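You operate a simulated robot arm through the tools that you are given. There is no shell and no other tool. Be economical: measure what you need, move in short steps, check, and stop when the job is done.

You run a simulated robot arm. Do the job below in one go: nothing can be reset, and whatever is moved stays where it is left.

TASK
Put the orange nose stub from the top of the pallet stack on top of the rubber spring there.

The check looks at the end state, three seconds after you hand in, the way a careful person would. Anything else that was tipped, shoved, dropped, spilled or broken makes it a failure.

THE ROBOT
A 7-joint arm with a two-finger parallel gripper, fixed in place. Base frame: the origin is at the foot of the arm, x ahead of it, y to its left, z up; the work surface is at about z = 0. Readings come in m, degrees, newtons and seconds.
With the tool pointing down near the work surface it reaches from about 0.22 to 0.58 m from the base axis. Its first joint turns from -66.0 to 66.0 degrees. Payload 2.5 kg.
The tool frame sits at the grasp point between the pads (the TCP): z along the fingers, y along the line on which they close. The tips reach 0.023 m beyond it. The gripper opens to 0.094 m. The fingers are 0.038 m wide and 0.01 m thick; the gripper's body (0.054 by 0.096 m) begins 0.039 m behind the TCP.
Orientation is told as [roll, pitch, yaw] about the base's x, y, z axes, in that order, counted from this pose: with the fingers straight down and closing along the base's y, the tool's x points along the base's -x, its y along +y and its z along -z.

THE INTERFACE
- The arm moves only by the tool arm_command. Its argument "plan" is a list of rows, each a list of 7 numbers: the finger opening in cm, from 0 to 9.4, then the shift along the tool's x, y, z in cm, then the turn, a rotation vector about the tool's x, y, z in degrees. In form: [[fingers, tx, ty, tz, wx, wy, wz], ...]. A call has 1 to 20 rows; each row shifts and turns the commanded pose from where the row before left it, along the tool's axes as they then stand. Rows are played at 5 a second. More than 0.05 m and 8.6 degrees between two rows, or a gripper value outside its range, and nothing of the call is played. A pose out of reach is approached as far as the arm can. The call stops where the force on the tool passes 40 N (or 10 N more than at its start, if that is more) or the arm is blocked; 0.2 s more then pass. Each finger travels about 0.108 m/s and halts on what it meets, pressing with about 40 N; the grip force reading is that of the motor and also rises with nothing between the fingers. The clock runs only during rows and for 0.2 s after the last one: add rows that do not move to give the fingers time. It gives the time, the measured TCP pose, the force on the tool (base axes), the opening and the grip force at its end, in the units of the frame above (readings bear some noise), and new pictures: "views" is both (left out), scene, wrist or none.
- Cameras (640 x 400 px; columns grow to the right, rows downward): "scene" is fixed at [0.1071, -0.4215, 0.5104]; the picture's right is [0.85, -0.53, 0.00], its down [-0.44, -0.71, -0.55] and it looks along [0.29, 0.47, -0.83] (base axes); focal length 330 px, centre (320, 200). "wrist" rides on the gripper at [0.086, 0.016, -0.074] in the tool frame; the picture's right is [-0.18, 0.98, 0.00], its down [-0.58, -0.11, -0.81] and it looks along [-0.79, -0.15, 0.59] (tool axes); focal length 243 px, centre (320, 200). There is no depth. A picture from a camera that has moved, and an enlarged one, comes with that camera's place and axes in the base frame and with its lens.
- close_up(camera, box): a new picture of the part [left, top, right, bottom] of that camera's present view, enlarged. It takes no simulated time.
- close_job(): hands the job in; it is judged then, once.

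Go step by step. Nothing tells you positions but the pictures and the camera data: compare them with the known pose of the tool, close in by small moves and look again before you grip or let go. The budget is 90 turns and 170 pictures, counting those below and the enlarged ones. Unless the task says otherwise, let go and move clear before handing in, and close with one line.

The tools are called after "Emit:" as name(argument=value, ...) on one line, values as JSON. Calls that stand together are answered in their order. arm_command: Moves the arm, as the interface text tells. Its arguments: {"type":"object","properties":{"plan":{"type":"array"},"views":{"type":"string","enum":["both","scene","wrist","none"]}},"required":["plan"]} The other tools are called the same way: close_up (camera, box) takes an enlarged picture of a part of a camera's view; close_job () hands the job in.

At the start:

```text
t: 0.0
eef_pos: [0.2946, -0.2722, 0.2576]
ee_rot: [0.1, 0.0, 0.0]
contact_force: [0.0, 0.2, -0.3]
gripper_width: 0.094
grip_force: 0.1
```

scene: 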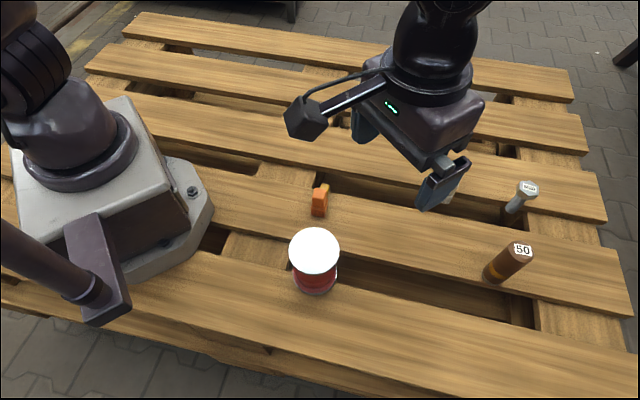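
wrist: 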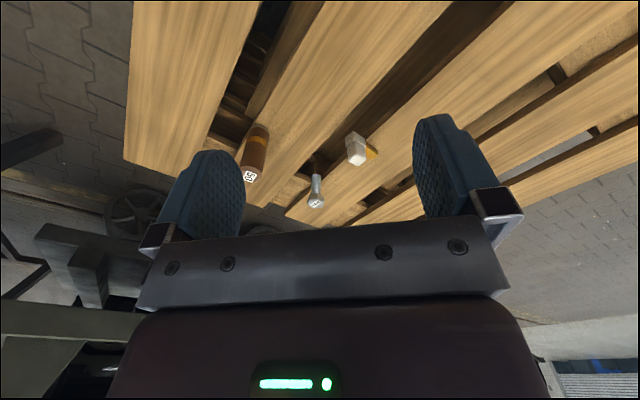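

I see a small orange piece near the picture centre, a white-topped red cylinder below it, and a few other objects on the right. I'll enlarge these to identify them.

Emit:
close_up(camera="scene", box=[260, 160, 388, 300])

Emit:
close_up(camera="scene", box=[400, 150, 580, 300])

Emit:
close_up(camera="wrist", box=[220, 100, 400, 220])

```text
2.86 times, centred on (324, 230) of scene
camera zoom: at [0.1071, -0.4215, 0.5104], right [0.85, -0.53, 0.0], down [-0.44, -0.71, -0.55], along [0.29, 0.47, -0.83], focal length 943 px, centre (309, 114)
```

zoom: 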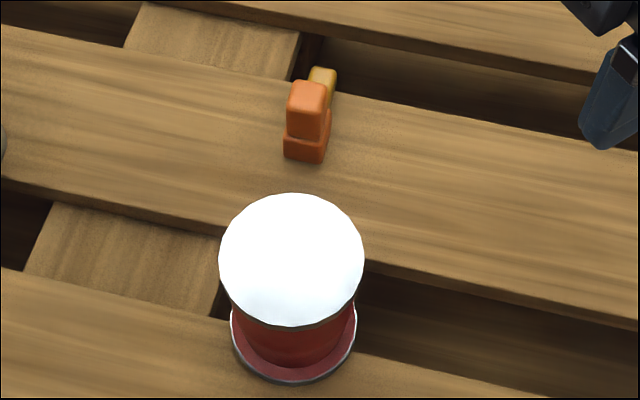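

```text
2.67 times, centred on (490, 225) of scene
camera zoom: at [0.1071, -0.4215, 0.5104], right [0.85, -0.53, 0.0], down [-0.44, -0.71, -0.55], along [0.29, 0.47, -0.83], focal length 880 px, centre (-133, 133)
```

zoom: 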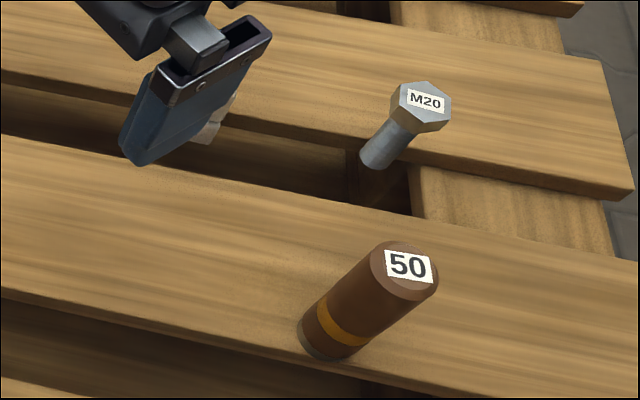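

```text
3.33 times, centred on (310, 160) of wrist
camera zoom: at [0.208, -0.2557, 0.3325], right [0.18, 0.98, 0.0], down [0.58, -0.11, 0.81], along [0.79, -0.15, -0.59], focal length 809 px, centre (353, 333)
```

zoom: 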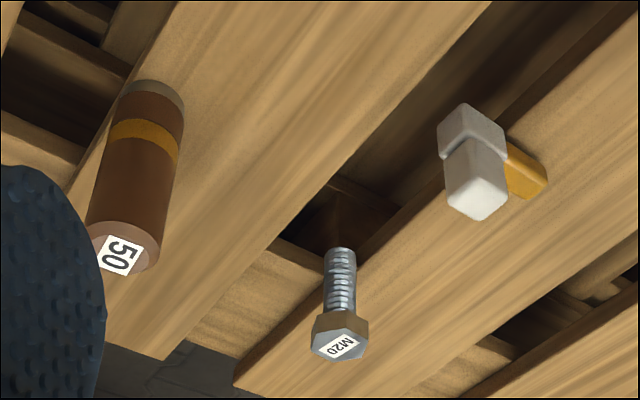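

The orange stub (two-step block with a yellow nose) is near (0.265, -0.15), and a grey stub lies farther out, so it must stay untouched. The flanged red cylinder near (0.20, -0.25), about 0.087 m tall, should be the rubber spring. I'll hover over the stub for a wrist view.

Emit:
arm_command(plan=[[9.4, 0.8, 3.3, 1.2, 0, 0, 0], [9.4, 0.8, 3.3, 1.2, 0, 0, 0], [9.4, 0.8, 3.3, 1.2, 0, 0, 0], [9.4, 0.6, 3.3, 1.2, 0, 0, 0], [9.4, 0, 0, 0, 0, 0, 0]])

```text
t: 1.2
eef_pos: [0.2655, -0.1405, 0.2071]
ee_rot: [-0.1, 0.0, 0.0]
contact_force: [0.9, 0.1, 0.8]
gripper_width: 0.0941
grip_force: 0.0
camera wrist: at [0.1787, -0.1247, 0.2823], right [0.18, 0.98, 0.0], down [0.58, -0.11, 0.81], along [0.79, -0.15, -0.59], focal length 243 px, centre (320, 200)
```

scene: 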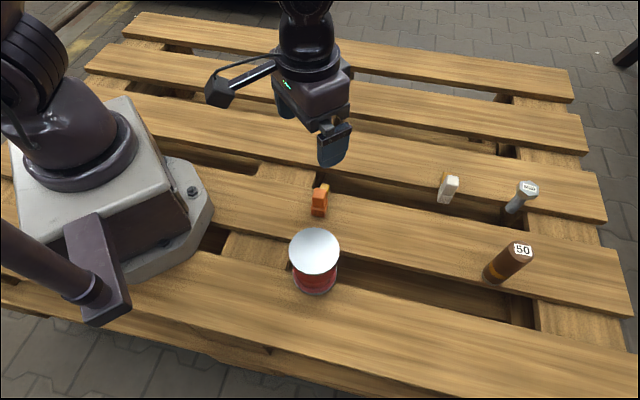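
wrist: 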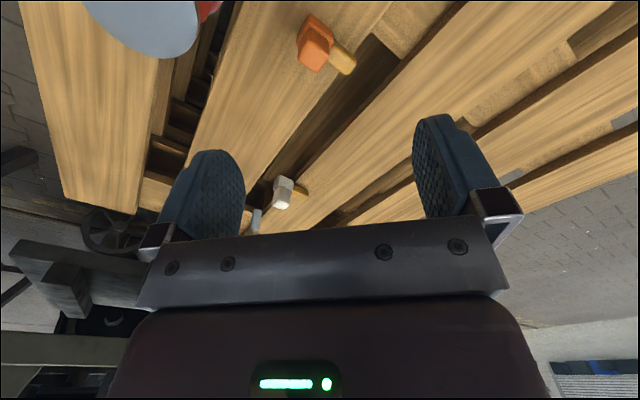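

Emit:
close_up(camera="wrist", box=[270, 0, 398, 80])

Emit:
close_up(camera="wrist", box=[70, 0, 230, 100])

Emit:
close_up(camera="scene", box=[270, 170, 366, 300])

Emit:
close_up(camera="scene", box=[296, 175, 344, 225])

```text
5.00 times, centred on (334, 40) of wrist
camera zoom: at [0.1787, -0.1247, 0.2823], right [0.18, 0.98, 0.0], down [0.58, -0.11, 0.81], along [0.79, -0.15, -0.59], focal length 1213 px, centre (250, 1000)
```

zoom: 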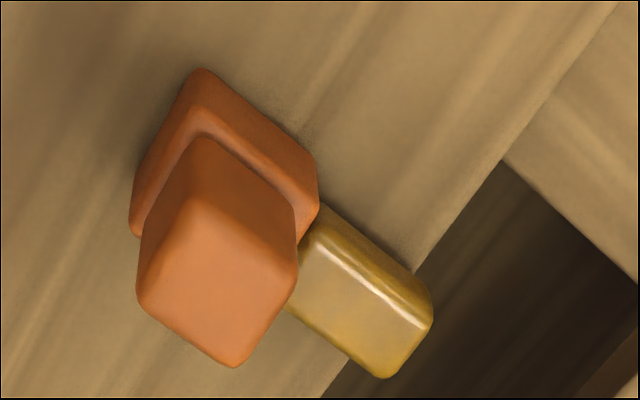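

```text
4.00 times, centred on (150, 50) of wrist
camera zoom: at [0.1787, -0.1247, 0.2823], right [0.18, 0.98, 0.0], down [0.58, -0.11, 0.81], along [0.79, -0.15, -0.59], focal length 970 px, centre (1000, 800)
```

zoom: 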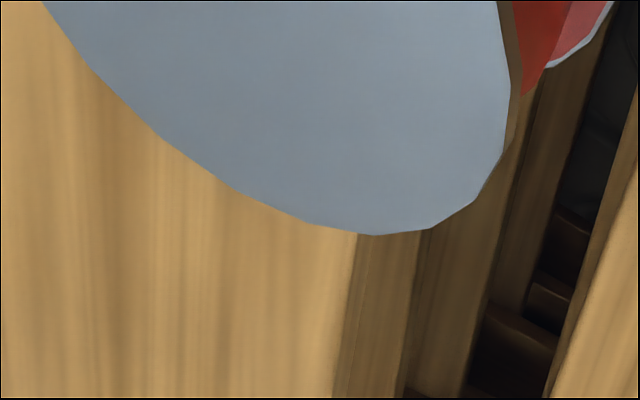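

```text
3.08 times, centred on (318, 235) of scene
camera zoom: at [0.1071, -0.4215, 0.5104], right [0.85, -0.53, 0.0], down [-0.44, -0.71, -0.55], along [0.29, 0.47, -0.83], focal length 1016 px, centre (326, 92)
```

zoom: 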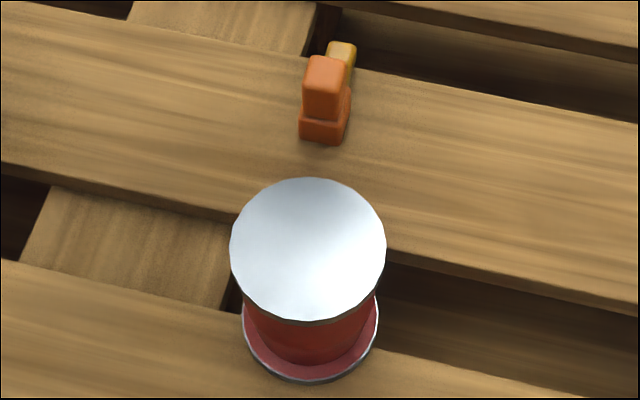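

```text
8.00 times, centred on (320, 200) of scene
camera zoom: at [0.1071, -0.4215, 0.5104], right [0.85, -0.53, 0.0], down [-0.44, -0.71, -0.55], along [0.29, 0.47, -0.83], focal length 2640 px, centre (320, 200)
```

zoom: 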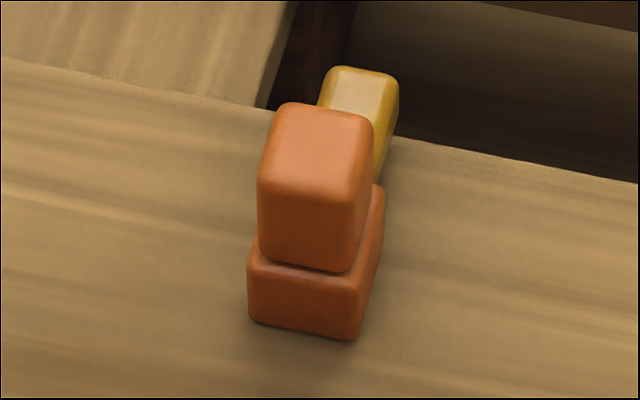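

The stub stands upright at about (0.274, -0.150), top near z = 0.05, with its nose pointing at about +47°. The spring's top is a flat disc. I'll centre over the stub and turn +47° so the fingers close across its sides.

Emit:
arm_command(plan=[[9.4, -0.85, -0.85, 0, 0, 0, 0], [9.4, 0, 0, 0, 0, 0, -7.9], [9.4, 0, 0, 0, 0, 0, -7.9], [9.4, 0, 0, 0, 0, 0, -7.8], [9.4, 0, 0, 0, 0, 0, -7.8], [9.4, 0, 0, 0, 0, 0, -7.8], [9.4, 0, 0, 0, 0, 0, -7.8], [9.4, 0, 0, 3, 0, 0, 0], [9.4, 0, 0, 3, 0, 0, 0], [9.4, 0, 0, 0, 0, 0, 0]])

```text
t: 3.4
eef_pos: [0.2732, -0.1489, 0.1489]
ee_rot: [0.1, 0.0, 47.1]
contact_force: [0.3, 0.3, 1.0]
gripper_width: 0.0937
grip_force: 0.0
camera wrist: at [0.2021, -0.2009, 0.2243], right [-0.59, 0.8, 0.0], down [0.48, 0.35, 0.81], along [0.65, 0.48, -0.59], focal length 243 px, centre (320, 200)
```

scene: 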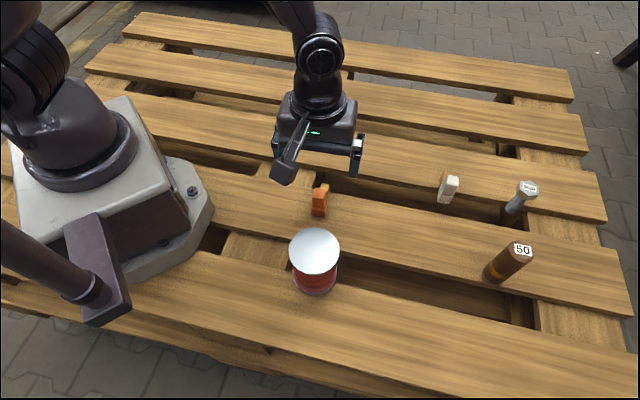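
wrist: 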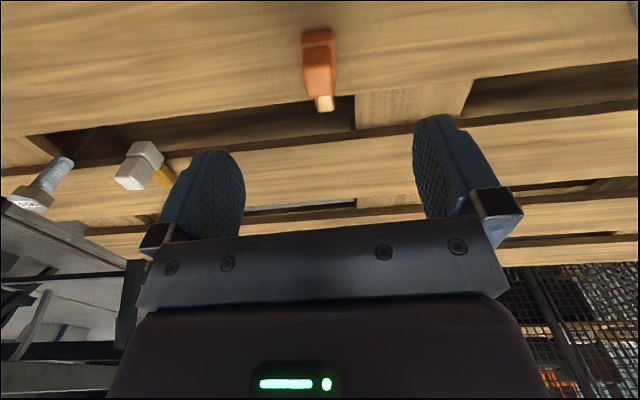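

Emit:
close_up(camera="wrist", box=[270, 20, 370, 120])

Emit:
close_up(camera="scene", box=[240, 80, 400, 300])

```text
4.00 times, centred on (320, 70) of wrist
camera zoom: at [0.2021, -0.2009, 0.2243], right [-0.59, 0.8, 0.0], down [0.48, 0.35, 0.81], along [0.65, 0.48, -0.59], focal length 970 px, centre (320, 720)
```

zoom: 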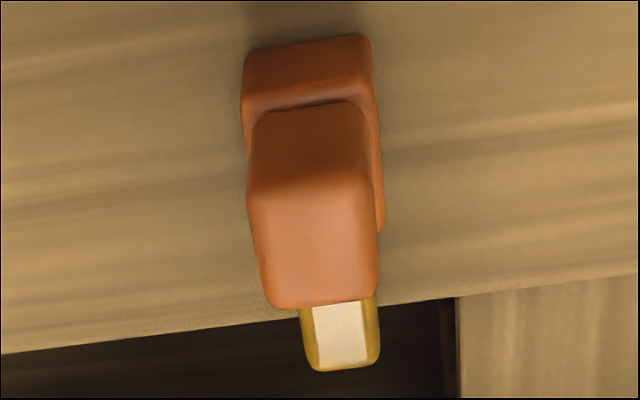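

```text
1.82 times, centred on (320, 190) of scene
camera zoom: at [0.1071, -0.4215, 0.5104], right [0.85, -0.53, 0.0], down [-0.44, -0.71, -0.55], along [0.29, 0.47, -0.83], focal length 600 px, centre (320, 218)
```

zoom: 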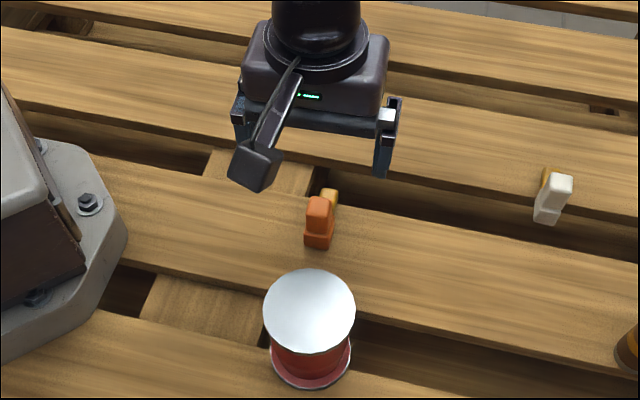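

The fingers are well centred across the stub; yaw should be about 2.5° less. I'll correct that, come down partway and check finger and camera clearance.

Emit:
arm_command(plan=[[9.4, -0.2, 0, 0, 0, 0, 2.5], [9.4, 0, 0, 3, 0, 0, 0], [9.4, 0, 0, 3, 0, 0, 0], [9.4, 0, 0, 0, 0, 0, 0]])

Emit:
close_up(camera="scene", box=[240, 120, 400, 300])

```text
t: 4.4
eef_pos: [0.274, -0.1478, 0.0899]
ee_rot: [0.0, 0.1, 44.4]
contact_force: [-0.2, -0.2, 0.7]
gripper_width: 0.0943
grip_force: 0.0
camera wrist: at [0.2005, -0.1974, 0.1646], right [-0.56, 0.83, 0.0], down [0.49, 0.33, 0.81], along [0.67, 0.45, -0.59], focal length 243 px, centre (320, 200)
```

scene: 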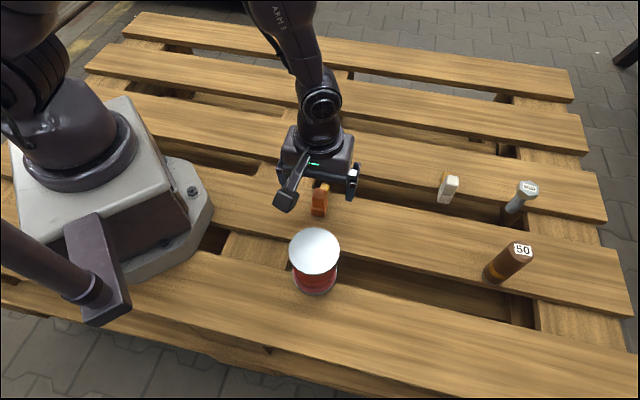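
wrist: 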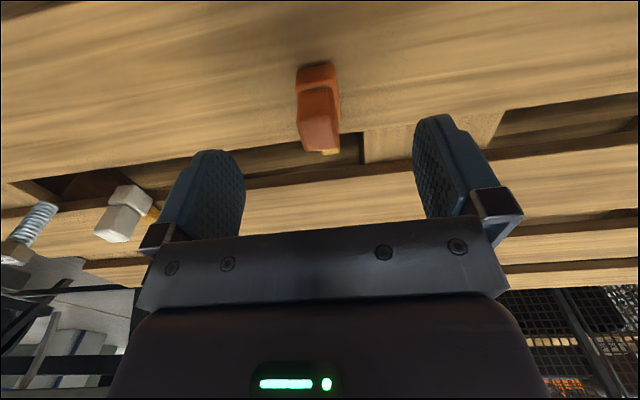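

```text
2.22 times, centred on (320, 210) of scene
camera zoom: at [0.1071, -0.4215, 0.5104], right [0.85, -0.53, 0.0], down [-0.44, -0.71, -0.55], along [0.29, 0.47, -0.83], focal length 733 px, centre (320, 178)
```

zoom: 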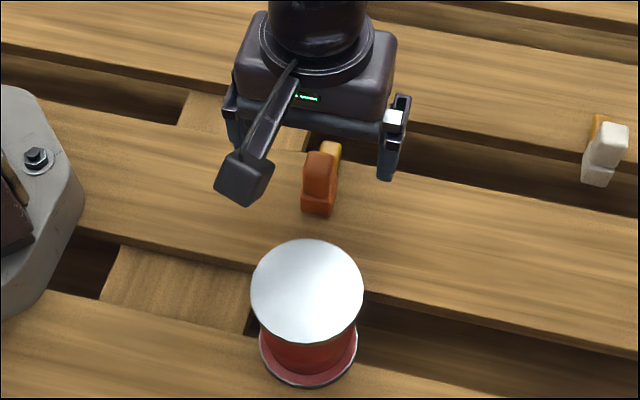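

Everything is clear; I'll go down to grasp height, around z = 0.047, so the pads take the upper block.

Emit:
arm_command(plan=[[9.4, 0, 0, 2.2, 0, 0, 0], [9.4, 0, 0, 2.1, 0, 0, 0], [9.4, 0, 0, 0, 0, 0, 0]])

Emit:
close_up(camera="wrist", box=[160, 60, 480, 260])

Emit:
close_up(camera="scene", box=[260, 140, 380, 240])

```text
t: 5.2
eef_pos: [0.2739, -0.1473, 0.0461]
ee_rot: [0.0, 0.0, 44.5]
contact_force: [0.3, -0.7, 0.2]
gripper_width: 0.0937
grip_force: 0.0
camera wrist: at [0.2006, -0.1972, 0.1216], right [-0.56, 0.83, 0.0], down [0.49, 0.33, 0.81], along [0.67, 0.45, -0.59], focal length 243 px, centre (320, 200)
```

scene: 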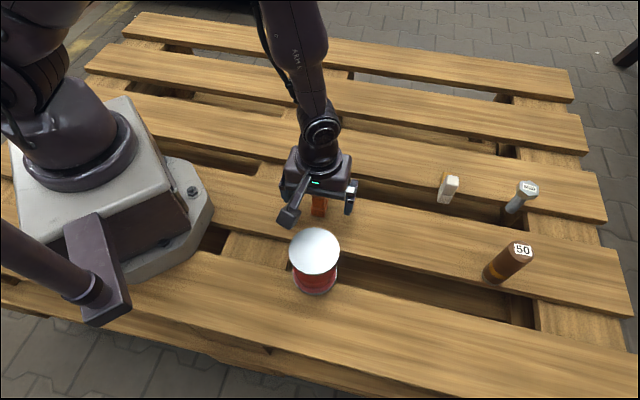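
wrist: 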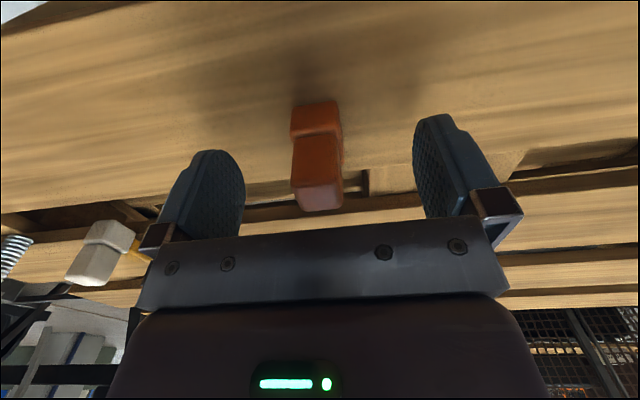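

```text
2.00 times, centred on (320, 160) of wrist
camera zoom: at [0.2006, -0.1972, 0.1216], right [-0.56, 0.83, 0.0], down [0.49, 0.33, 0.81], along [0.67, 0.45, -0.59], focal length 485 px, centre (320, 280)
```

zoom: 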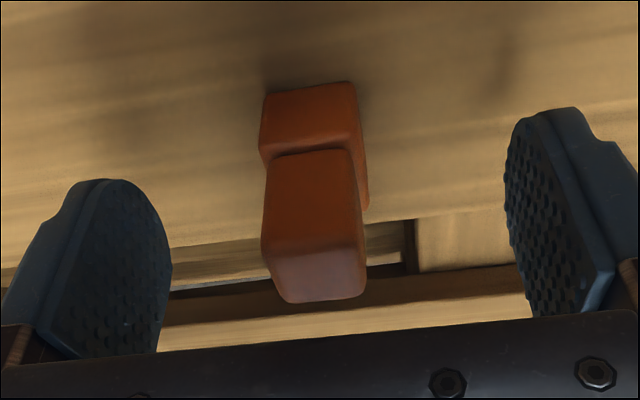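

```text
4.00 times, centred on (320, 190) of scene
camera zoom: at [0.1071, -0.4215, 0.5104], right [0.85, -0.53, 0.0], down [-0.44, -0.71, -0.55], along [0.29, 0.47, -0.83], focal length 1320 px, centre (320, 240)
```

zoom: 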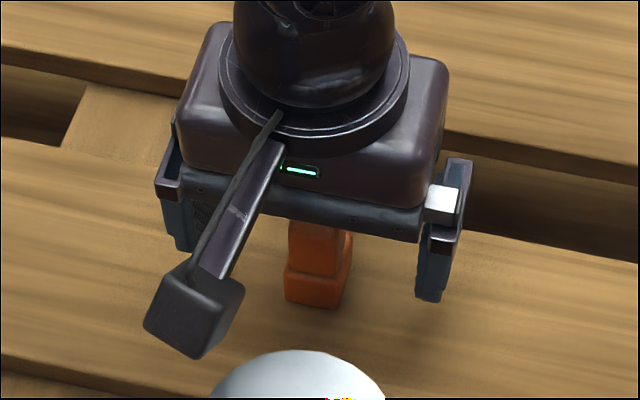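

The stub is centred between the pads. Its base step seems to reach about z = 0.025, so I'll rise 6 mm to grip only the upper block, then close.

Emit:
arm_command(plan=[[9.4, 0, 0, -0.6, 0, 0, 0], [6, 0, 0, 0, 0, 0, 0], [3.5, 0, 0, 0, 0, 0, 0], [1.5, 0, 0, 0, 0, 0, 0], [1, 0, 0, 0, 0, 0, 0], [1, 0, 0, 0, 0, 0, 0]])

Emit:
close_up(camera="wrist", box=[160, 60, 480, 260])

```text
t: 6.6
eef_pos: [0.2744, -0.1487, 0.0526]
ee_rot: [0.0, 0.0, 44.6]
contact_force: [-0.4, 0.7, 1.8]
gripper_width: 0.0211
grip_force: 39.3
camera wrist: at [0.2009, -0.197, 0.1272], right [-0.56, 0.83, 0.0], down [0.49, 0.33, 0.81], along [0.67, 0.45, -0.59], focal length 243 px, centre (320, 200)
```

scene: 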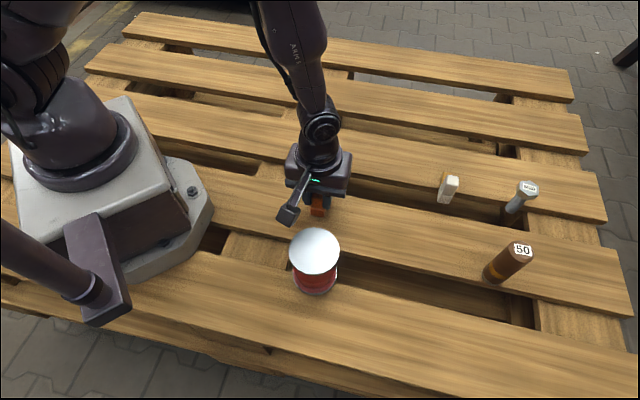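
wrist: 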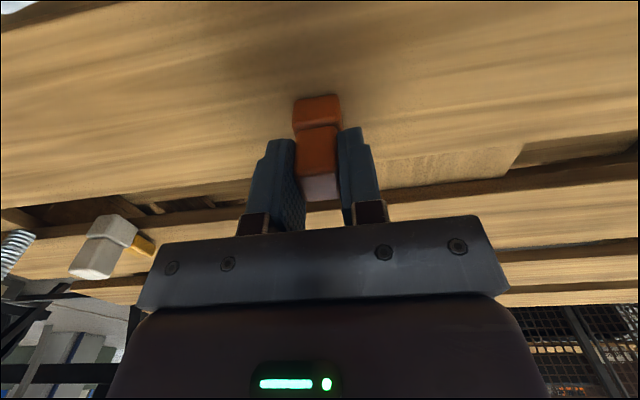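

```text
2.00 times, centred on (320, 160) of wrist
camera zoom: at [0.2009, -0.197, 0.1272], right [-0.56, 0.83, 0.0], down [0.49, 0.33, 0.81], along [0.67, 0.45, -0.59], focal length 485 px, centre (320, 280)
```

zoom: 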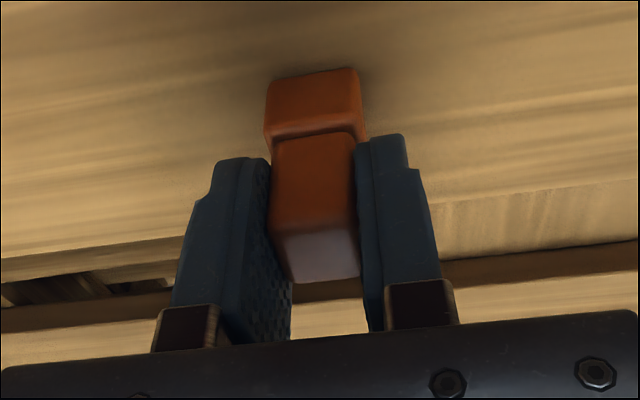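

The grip holds at 21 mm opening, with the TCP 0.0525 m above the stub's underside. I'll lift straight up, then travel over the spring, which I take to be centred at (0.2026, -0.2504) with its top at 0.087.

Emit:
arm_command(plan=[[1, 0, 0, -1.5, 0, 0, 0], [1, 0, 0, -3, 0, 0, 0], [1, 0, 0, -3, 0, 0, 0], [1, 0, 0, -3, 0, 0, 0], [1, 0, 0, -2.5, 0, 0, 0], [1, 0, 0, 0, 0, 0, 0], [1, 2.1, -0.4, 0, 0, 0, 0], [1, 2.5, -0.4, 0, 0, 0, 0], [1, 2.5, -0.4, 0, 0, 0, 0], [1, 2.5, -0.4, 0, 0, 0, 0], [1, 2.0, -0.4, 0, 0, 0, 0], [1, 1.1, -0.22, 0, 0, 0, 0], [1, 0, 0, 0, 0, 0, 0]])

Emit:
close_up(camera="wrist", box=[160, 0, 480, 200])

Emit:
close_up(camera="scene", box=[220, 120, 400, 300])

```text
t: 9.4
eef_pos: [0.1986, -0.2525, 0.1819]
ee_rot: [-0.1, 0.0, 44.5]
contact_force: [-0.7, 0.7, -1.4]
gripper_width: 0.0206
grip_force: 40.0
camera wrist: at [0.1261, -0.3012, 0.2566], right [-0.56, 0.83, 0.0], down [0.49, 0.33, 0.81], along [0.67, 0.45, -0.59], focal length 243 px, centre (320, 200)
```

scene: 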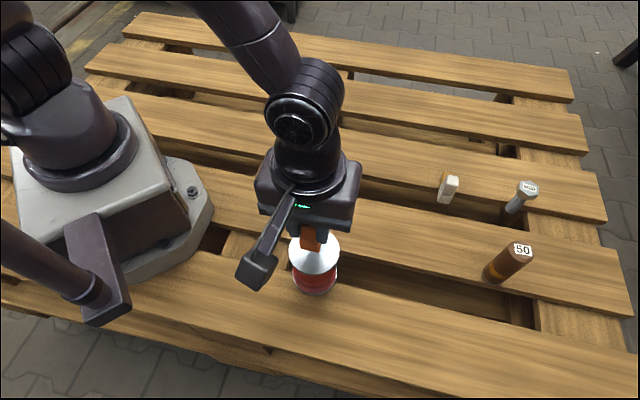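
wrist: 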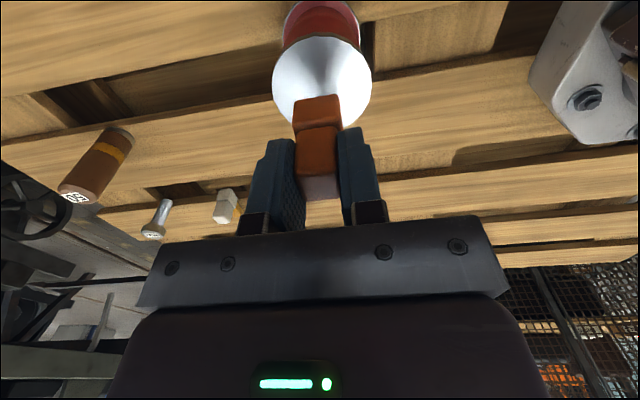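

```text
2.00 times, centred on (320, 100) of wrist
camera zoom: at [0.1261, -0.3012, 0.2566], right [-0.56, 0.83, 0.0], down [0.49, 0.33, 0.81], along [0.67, 0.45, -0.59], focal length 485 px, centre (320, 400)
```

zoom: 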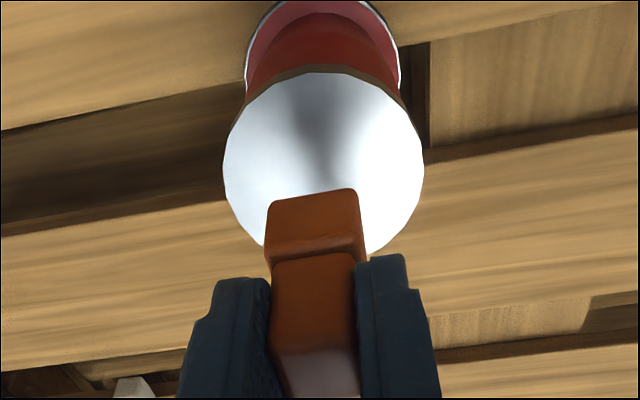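

```text
2.22 times, centred on (310, 210) of scene
camera zoom: at [0.1071, -0.4215, 0.5104], right [0.85, -0.53, 0.0], down [-0.44, -0.71, -0.55], along [0.29, 0.47, -0.83], focal length 733 px, centre (342, 178)
```

zoom: 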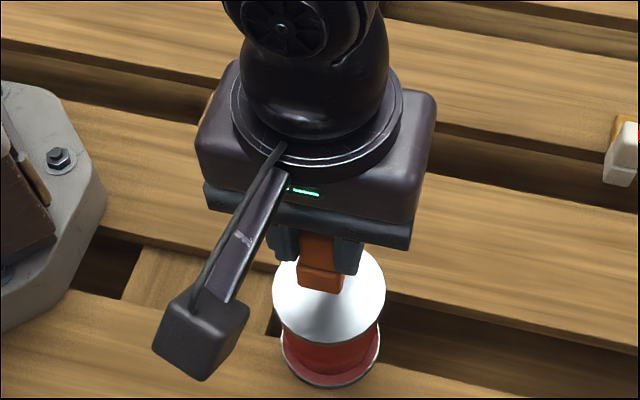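

Seen from both cameras, the disc centre is at about (0.2015, -0.2504) and the stub hangs over it as intended. I'll descend to just above the disc.

Emit:
arm_command(plan=[[1, 0, 0, 1.5, 0, 0, 0], [1, 0, 0, 1.3, 0, 0, 0], [1, 0, 0, 0.7, 0, 0, 0], [1, 0, 0, 0, 0, 0, 0]])

Emit:
close_up(camera="wrist", box=[240, 20, 400, 160])

Emit:
close_up(camera="scene", box=[260, 200, 370, 300])

```text
t: 10.4
eef_pos: [0.1997, -0.2528, 0.1469]
ee_rot: [0.0, 0.0, 44.6]
contact_force: [-0.5, -0.3, 0.2]
gripper_width: 0.0208
grip_force: 39.7
camera wrist: at [0.1266, -0.3007, 0.2223], right [-0.56, 0.83, 0.0], down [0.49, 0.33, 0.81], along [0.67, 0.45, -0.59], focal length 243 px, centre (320, 200)
```

scene: 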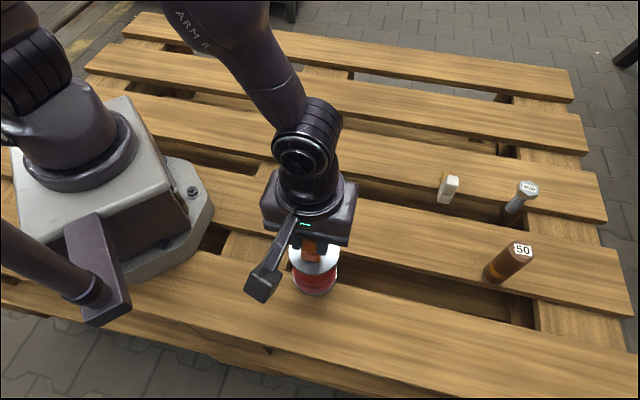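
wrist: 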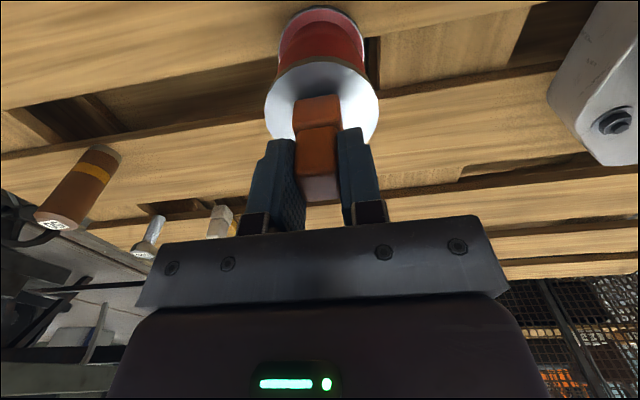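

```text
2.86 times, centred on (320, 90) of wrist
camera zoom: at [0.1266, -0.3007, 0.2223], right [-0.56, 0.83, 0.0], down [0.49, 0.33, 0.81], along [0.67, 0.45, -0.59], focal length 693 px, centre (320, 514)
```

zoom: 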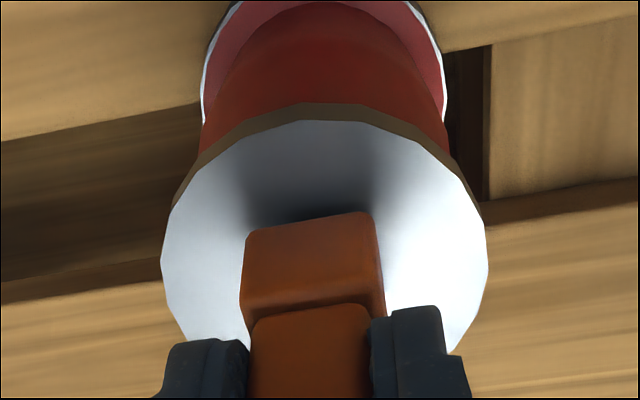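

```text
4.00 times, centred on (315, 250) of scene
camera zoom: at [0.1071, -0.4215, 0.5104], right [0.85, -0.53, 0.0], down [-0.44, -0.71, -0.55], along [0.29, 0.47, -0.83], focal length 1320 px, centre (340, 0)
```

zoom: 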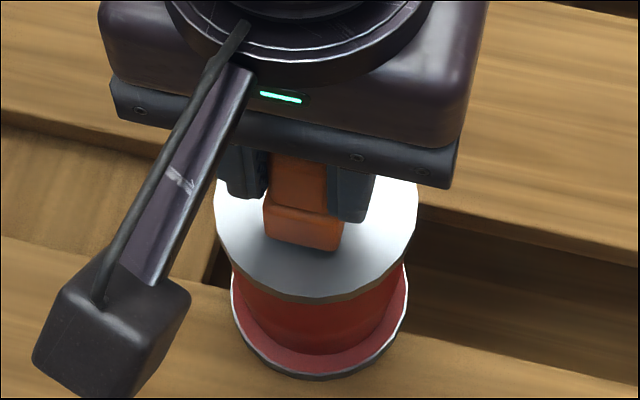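

The stub is about 7 mm above the disc. I'll lower in fine steps and watch the force.

Emit:
arm_command(plan=[[1, 0, 0, 0.25, 0, 0, 0], [1, 0, 0, 0.2, 0, 0, 0], [1, 0, 0, 0, 0, 0, 0]], views="none")

Emit:
close_up(camera="wrist", box=[240, 40, 400, 160])

Emit:
close_up(camera="scene", box=[280, 220, 360, 300])

```text
t: 11.2
eef_pos: [0.2, -0.2532, 0.1422]
ee_rot: [0.0, 0.0, 44.5]
contact_force: [0.1, -0.8, -0.8]
gripper_width: 0.0209
grip_force: 40.2
```

```text
3.33 times, centred on (320, 100) of wrist
camera zoom: at [0.1269, -0.301, 0.2177], right [-0.56, 0.83, 0.0], down [0.49, 0.33, 0.81], along [0.67, 0.45, -0.59], focal length 809 px, centre (320, 533)
```

zoom: 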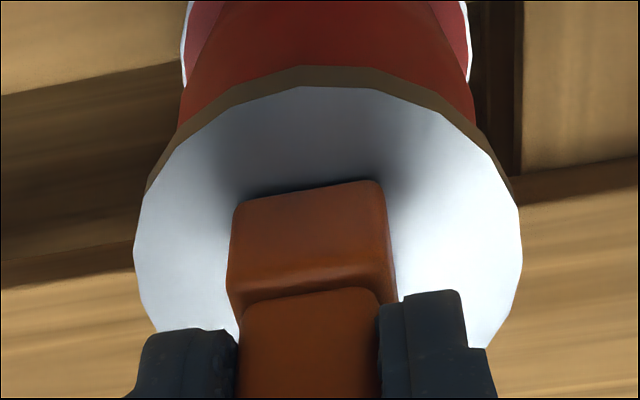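

```text
5.00 times, centred on (320, 260) of scene
camera zoom: at [0.1071, -0.4215, 0.5104], right [0.85, -0.53, 0.0], down [-0.44, -0.71, -0.55], along [0.29, 0.47, -0.83], focal length 1650 px, centre (320, -100)
```

zoom: 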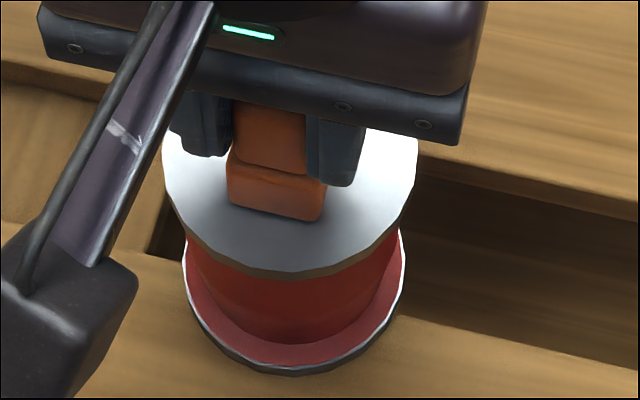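

Emit:
arm_command(plan=[[1, 0, 0, 0.12, 0, 0, 0], [1, 0, 0, 0, 0, 0, 0]], views="none")

```text
t: 11.8
eef_pos: [0.2009, -0.2522, 0.143]
ee_rot: [-0.1, 0.0, 44.5]
contact_force: [-1.3, 1.0, 14.7]
gripper_width: 0.0211
grip_force: 40.0
```

Contact is made, with about 15 N upward. I'll ease off a little so the stub sits with light load before opening.

Emit:
arm_command(plan=[[1, 0, 0, -0.07, 0, 0, 0], [1, 0, 0, 0, 0, 0, 0]])

Emit:
close_up(camera="wrist", box=[240, 40, 400, 160])

```text
t: 12.4
eef_pos: [0.1997, -0.252, 0.1431]
ee_rot: [0.0, -0.1, 44.5]
contact_force: [0.6, -1.3, 1.5]
gripper_width: 0.021
grip_force: 40.1
camera wrist: at [0.1262, -0.3011, 0.2172], right [-0.56, 0.83, 0.0], down [0.49, 0.33, 0.81], along [0.67, 0.45, -0.59], focal length 243 px, centre (320, 200)
```

scene: 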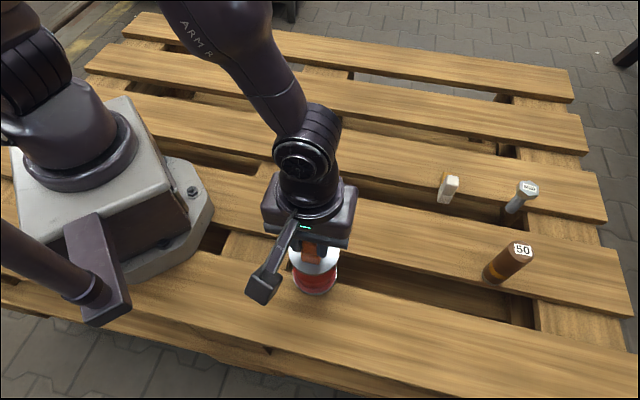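
wrist: 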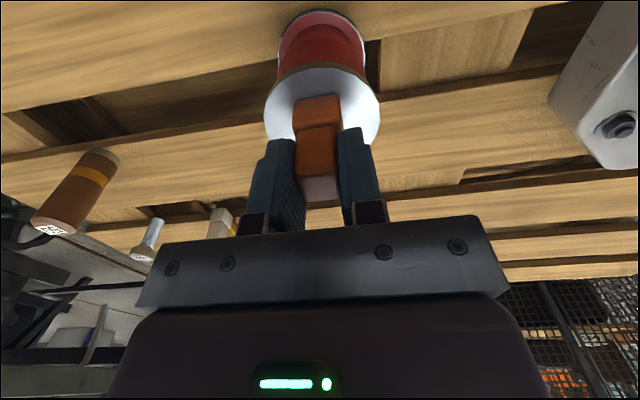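

```text
3.33 times, centred on (320, 100) of wrist
camera zoom: at [0.1262, -0.3011, 0.2172], right [-0.56, 0.83, 0.0], down [0.49, 0.33, 0.81], along [0.67, 0.45, -0.59], focal length 809 px, centre (320, 533)
```

zoom: 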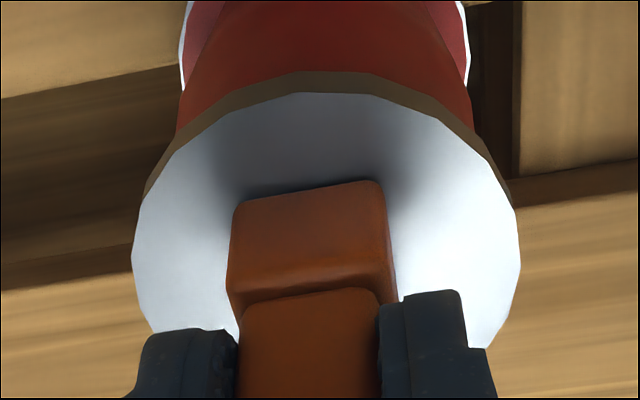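

The stub rests lightly on the disc, level and centred. I'll open slowly.

Emit:
arm_command(plan=[[2.3, 0, 0, 0, 0, 0, 0], [2.8, 0, 0, 0, 0, 0, 0], [4, 0, 0, 0, 0, 0, 0], [5.5, 0, 0, 0, 0, 0, 0], [5.5, 0, 0, 0, 0, 0, 0]])

Emit:
close_up(camera="wrist", box=[200, 20, 440, 200])

```text
t: 13.6
eef_pos: [0.2006, -0.2524, 0.1424]
ee_rot: [0.0, 0.0, 44.5]
contact_force: [0.7, 0.3, -0.9]
gripper_width: 0.0551
grip_force: 0.0
camera wrist: at [0.1264, -0.3012, 0.2174], right [-0.56, 0.83, 0.0], down [0.49, 0.33, 0.81], along [0.67, 0.45, -0.59], focal length 243 px, centre (320, 200)
```

scene: 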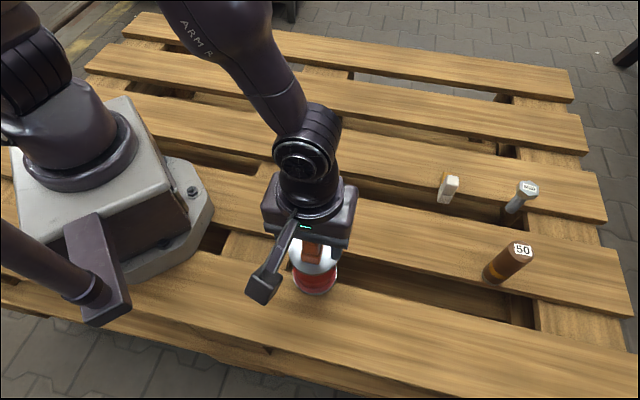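
wrist: 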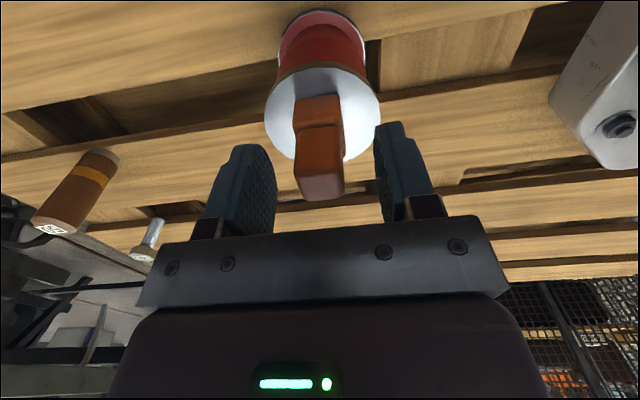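

```text
2.22 times, centred on (320, 110) of wrist
camera zoom: at [0.1264, -0.3012, 0.2174], right [-0.56, 0.83, 0.0], down [0.49, 0.33, 0.81], along [0.67, 0.45, -0.59], focal length 539 px, centre (320, 400)
```

zoom: 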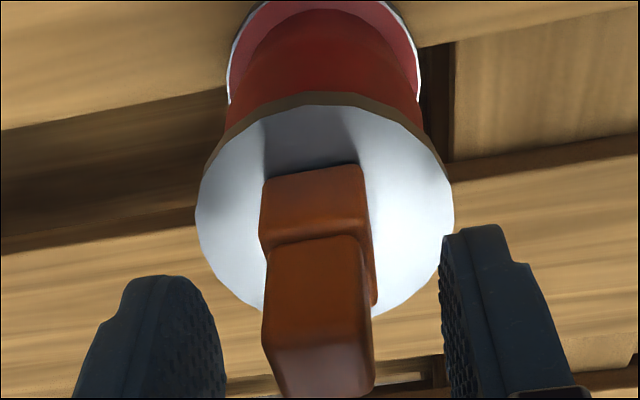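

The stub stands upright and free on the disc. I'll rise straight up and clear, then check.

Emit:
arm_command(plan=[[6.5, 0, 0, -1, 0, 0, 0], [6.5, 0, 0, -2.5, 0, 0, 0], [6.5, 0, 0, -3, 0, 0, 0], [6.5, 0, 0, -3, 0, 0, 0], [6.5, -2.5, 0, -1, 0, 0, 0], [6.5, -4, 0, 0, 0, 0, 0], [6.5, -4, 0, 0, 0, 0, 0], [6.5, 0, 0, 0, 0, 0, 0]])

Emit:
close_up(camera="scene", box=[250, 190, 390, 310])

```text
t: 15.4
eef_pos: [0.2748, -0.1775, 0.2489]
ee_rot: [0.0, 0.0, 44.6]
contact_force: [0.4, -0.7, 0.1]
gripper_width: 0.0652
grip_force: 0.0
camera wrist: at [0.2014, -0.2275, 0.324], right [-0.56, 0.83, 0.0], down [0.49, 0.33, 0.81], along [0.67, 0.45, -0.59], focal length 243 px, centre (320, 200)
```

scene: 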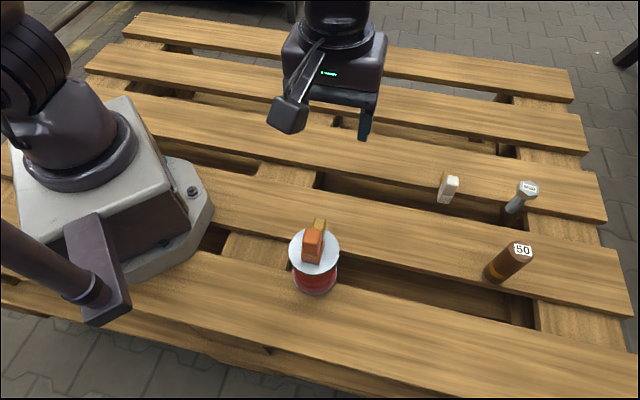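
wrist: 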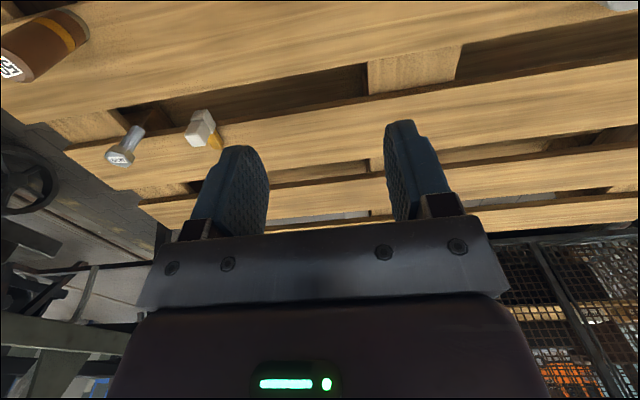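

```text
3.33 times, centred on (320, 250) of scene
camera zoom: at [0.1071, -0.4215, 0.5104], right [0.85, -0.53, 0.0], down [-0.44, -0.71, -0.55], along [0.29, 0.47, -0.83], focal length 1100 px, centre (320, 33)
```

zoom: 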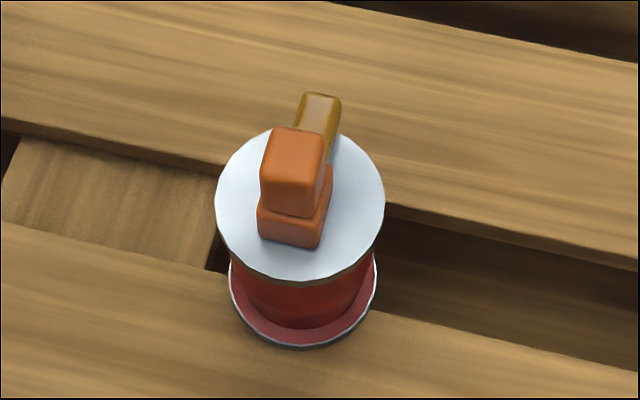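

The stub stands upright on the spring, nothing else has moved, and the arm is clear. I'm handing in.

Emit:
close_job()

```text
The job is handed in.
```

The orange nose stub is standing upright on top of the rubber spring, released, with the arm clear and no other object visibly moved.
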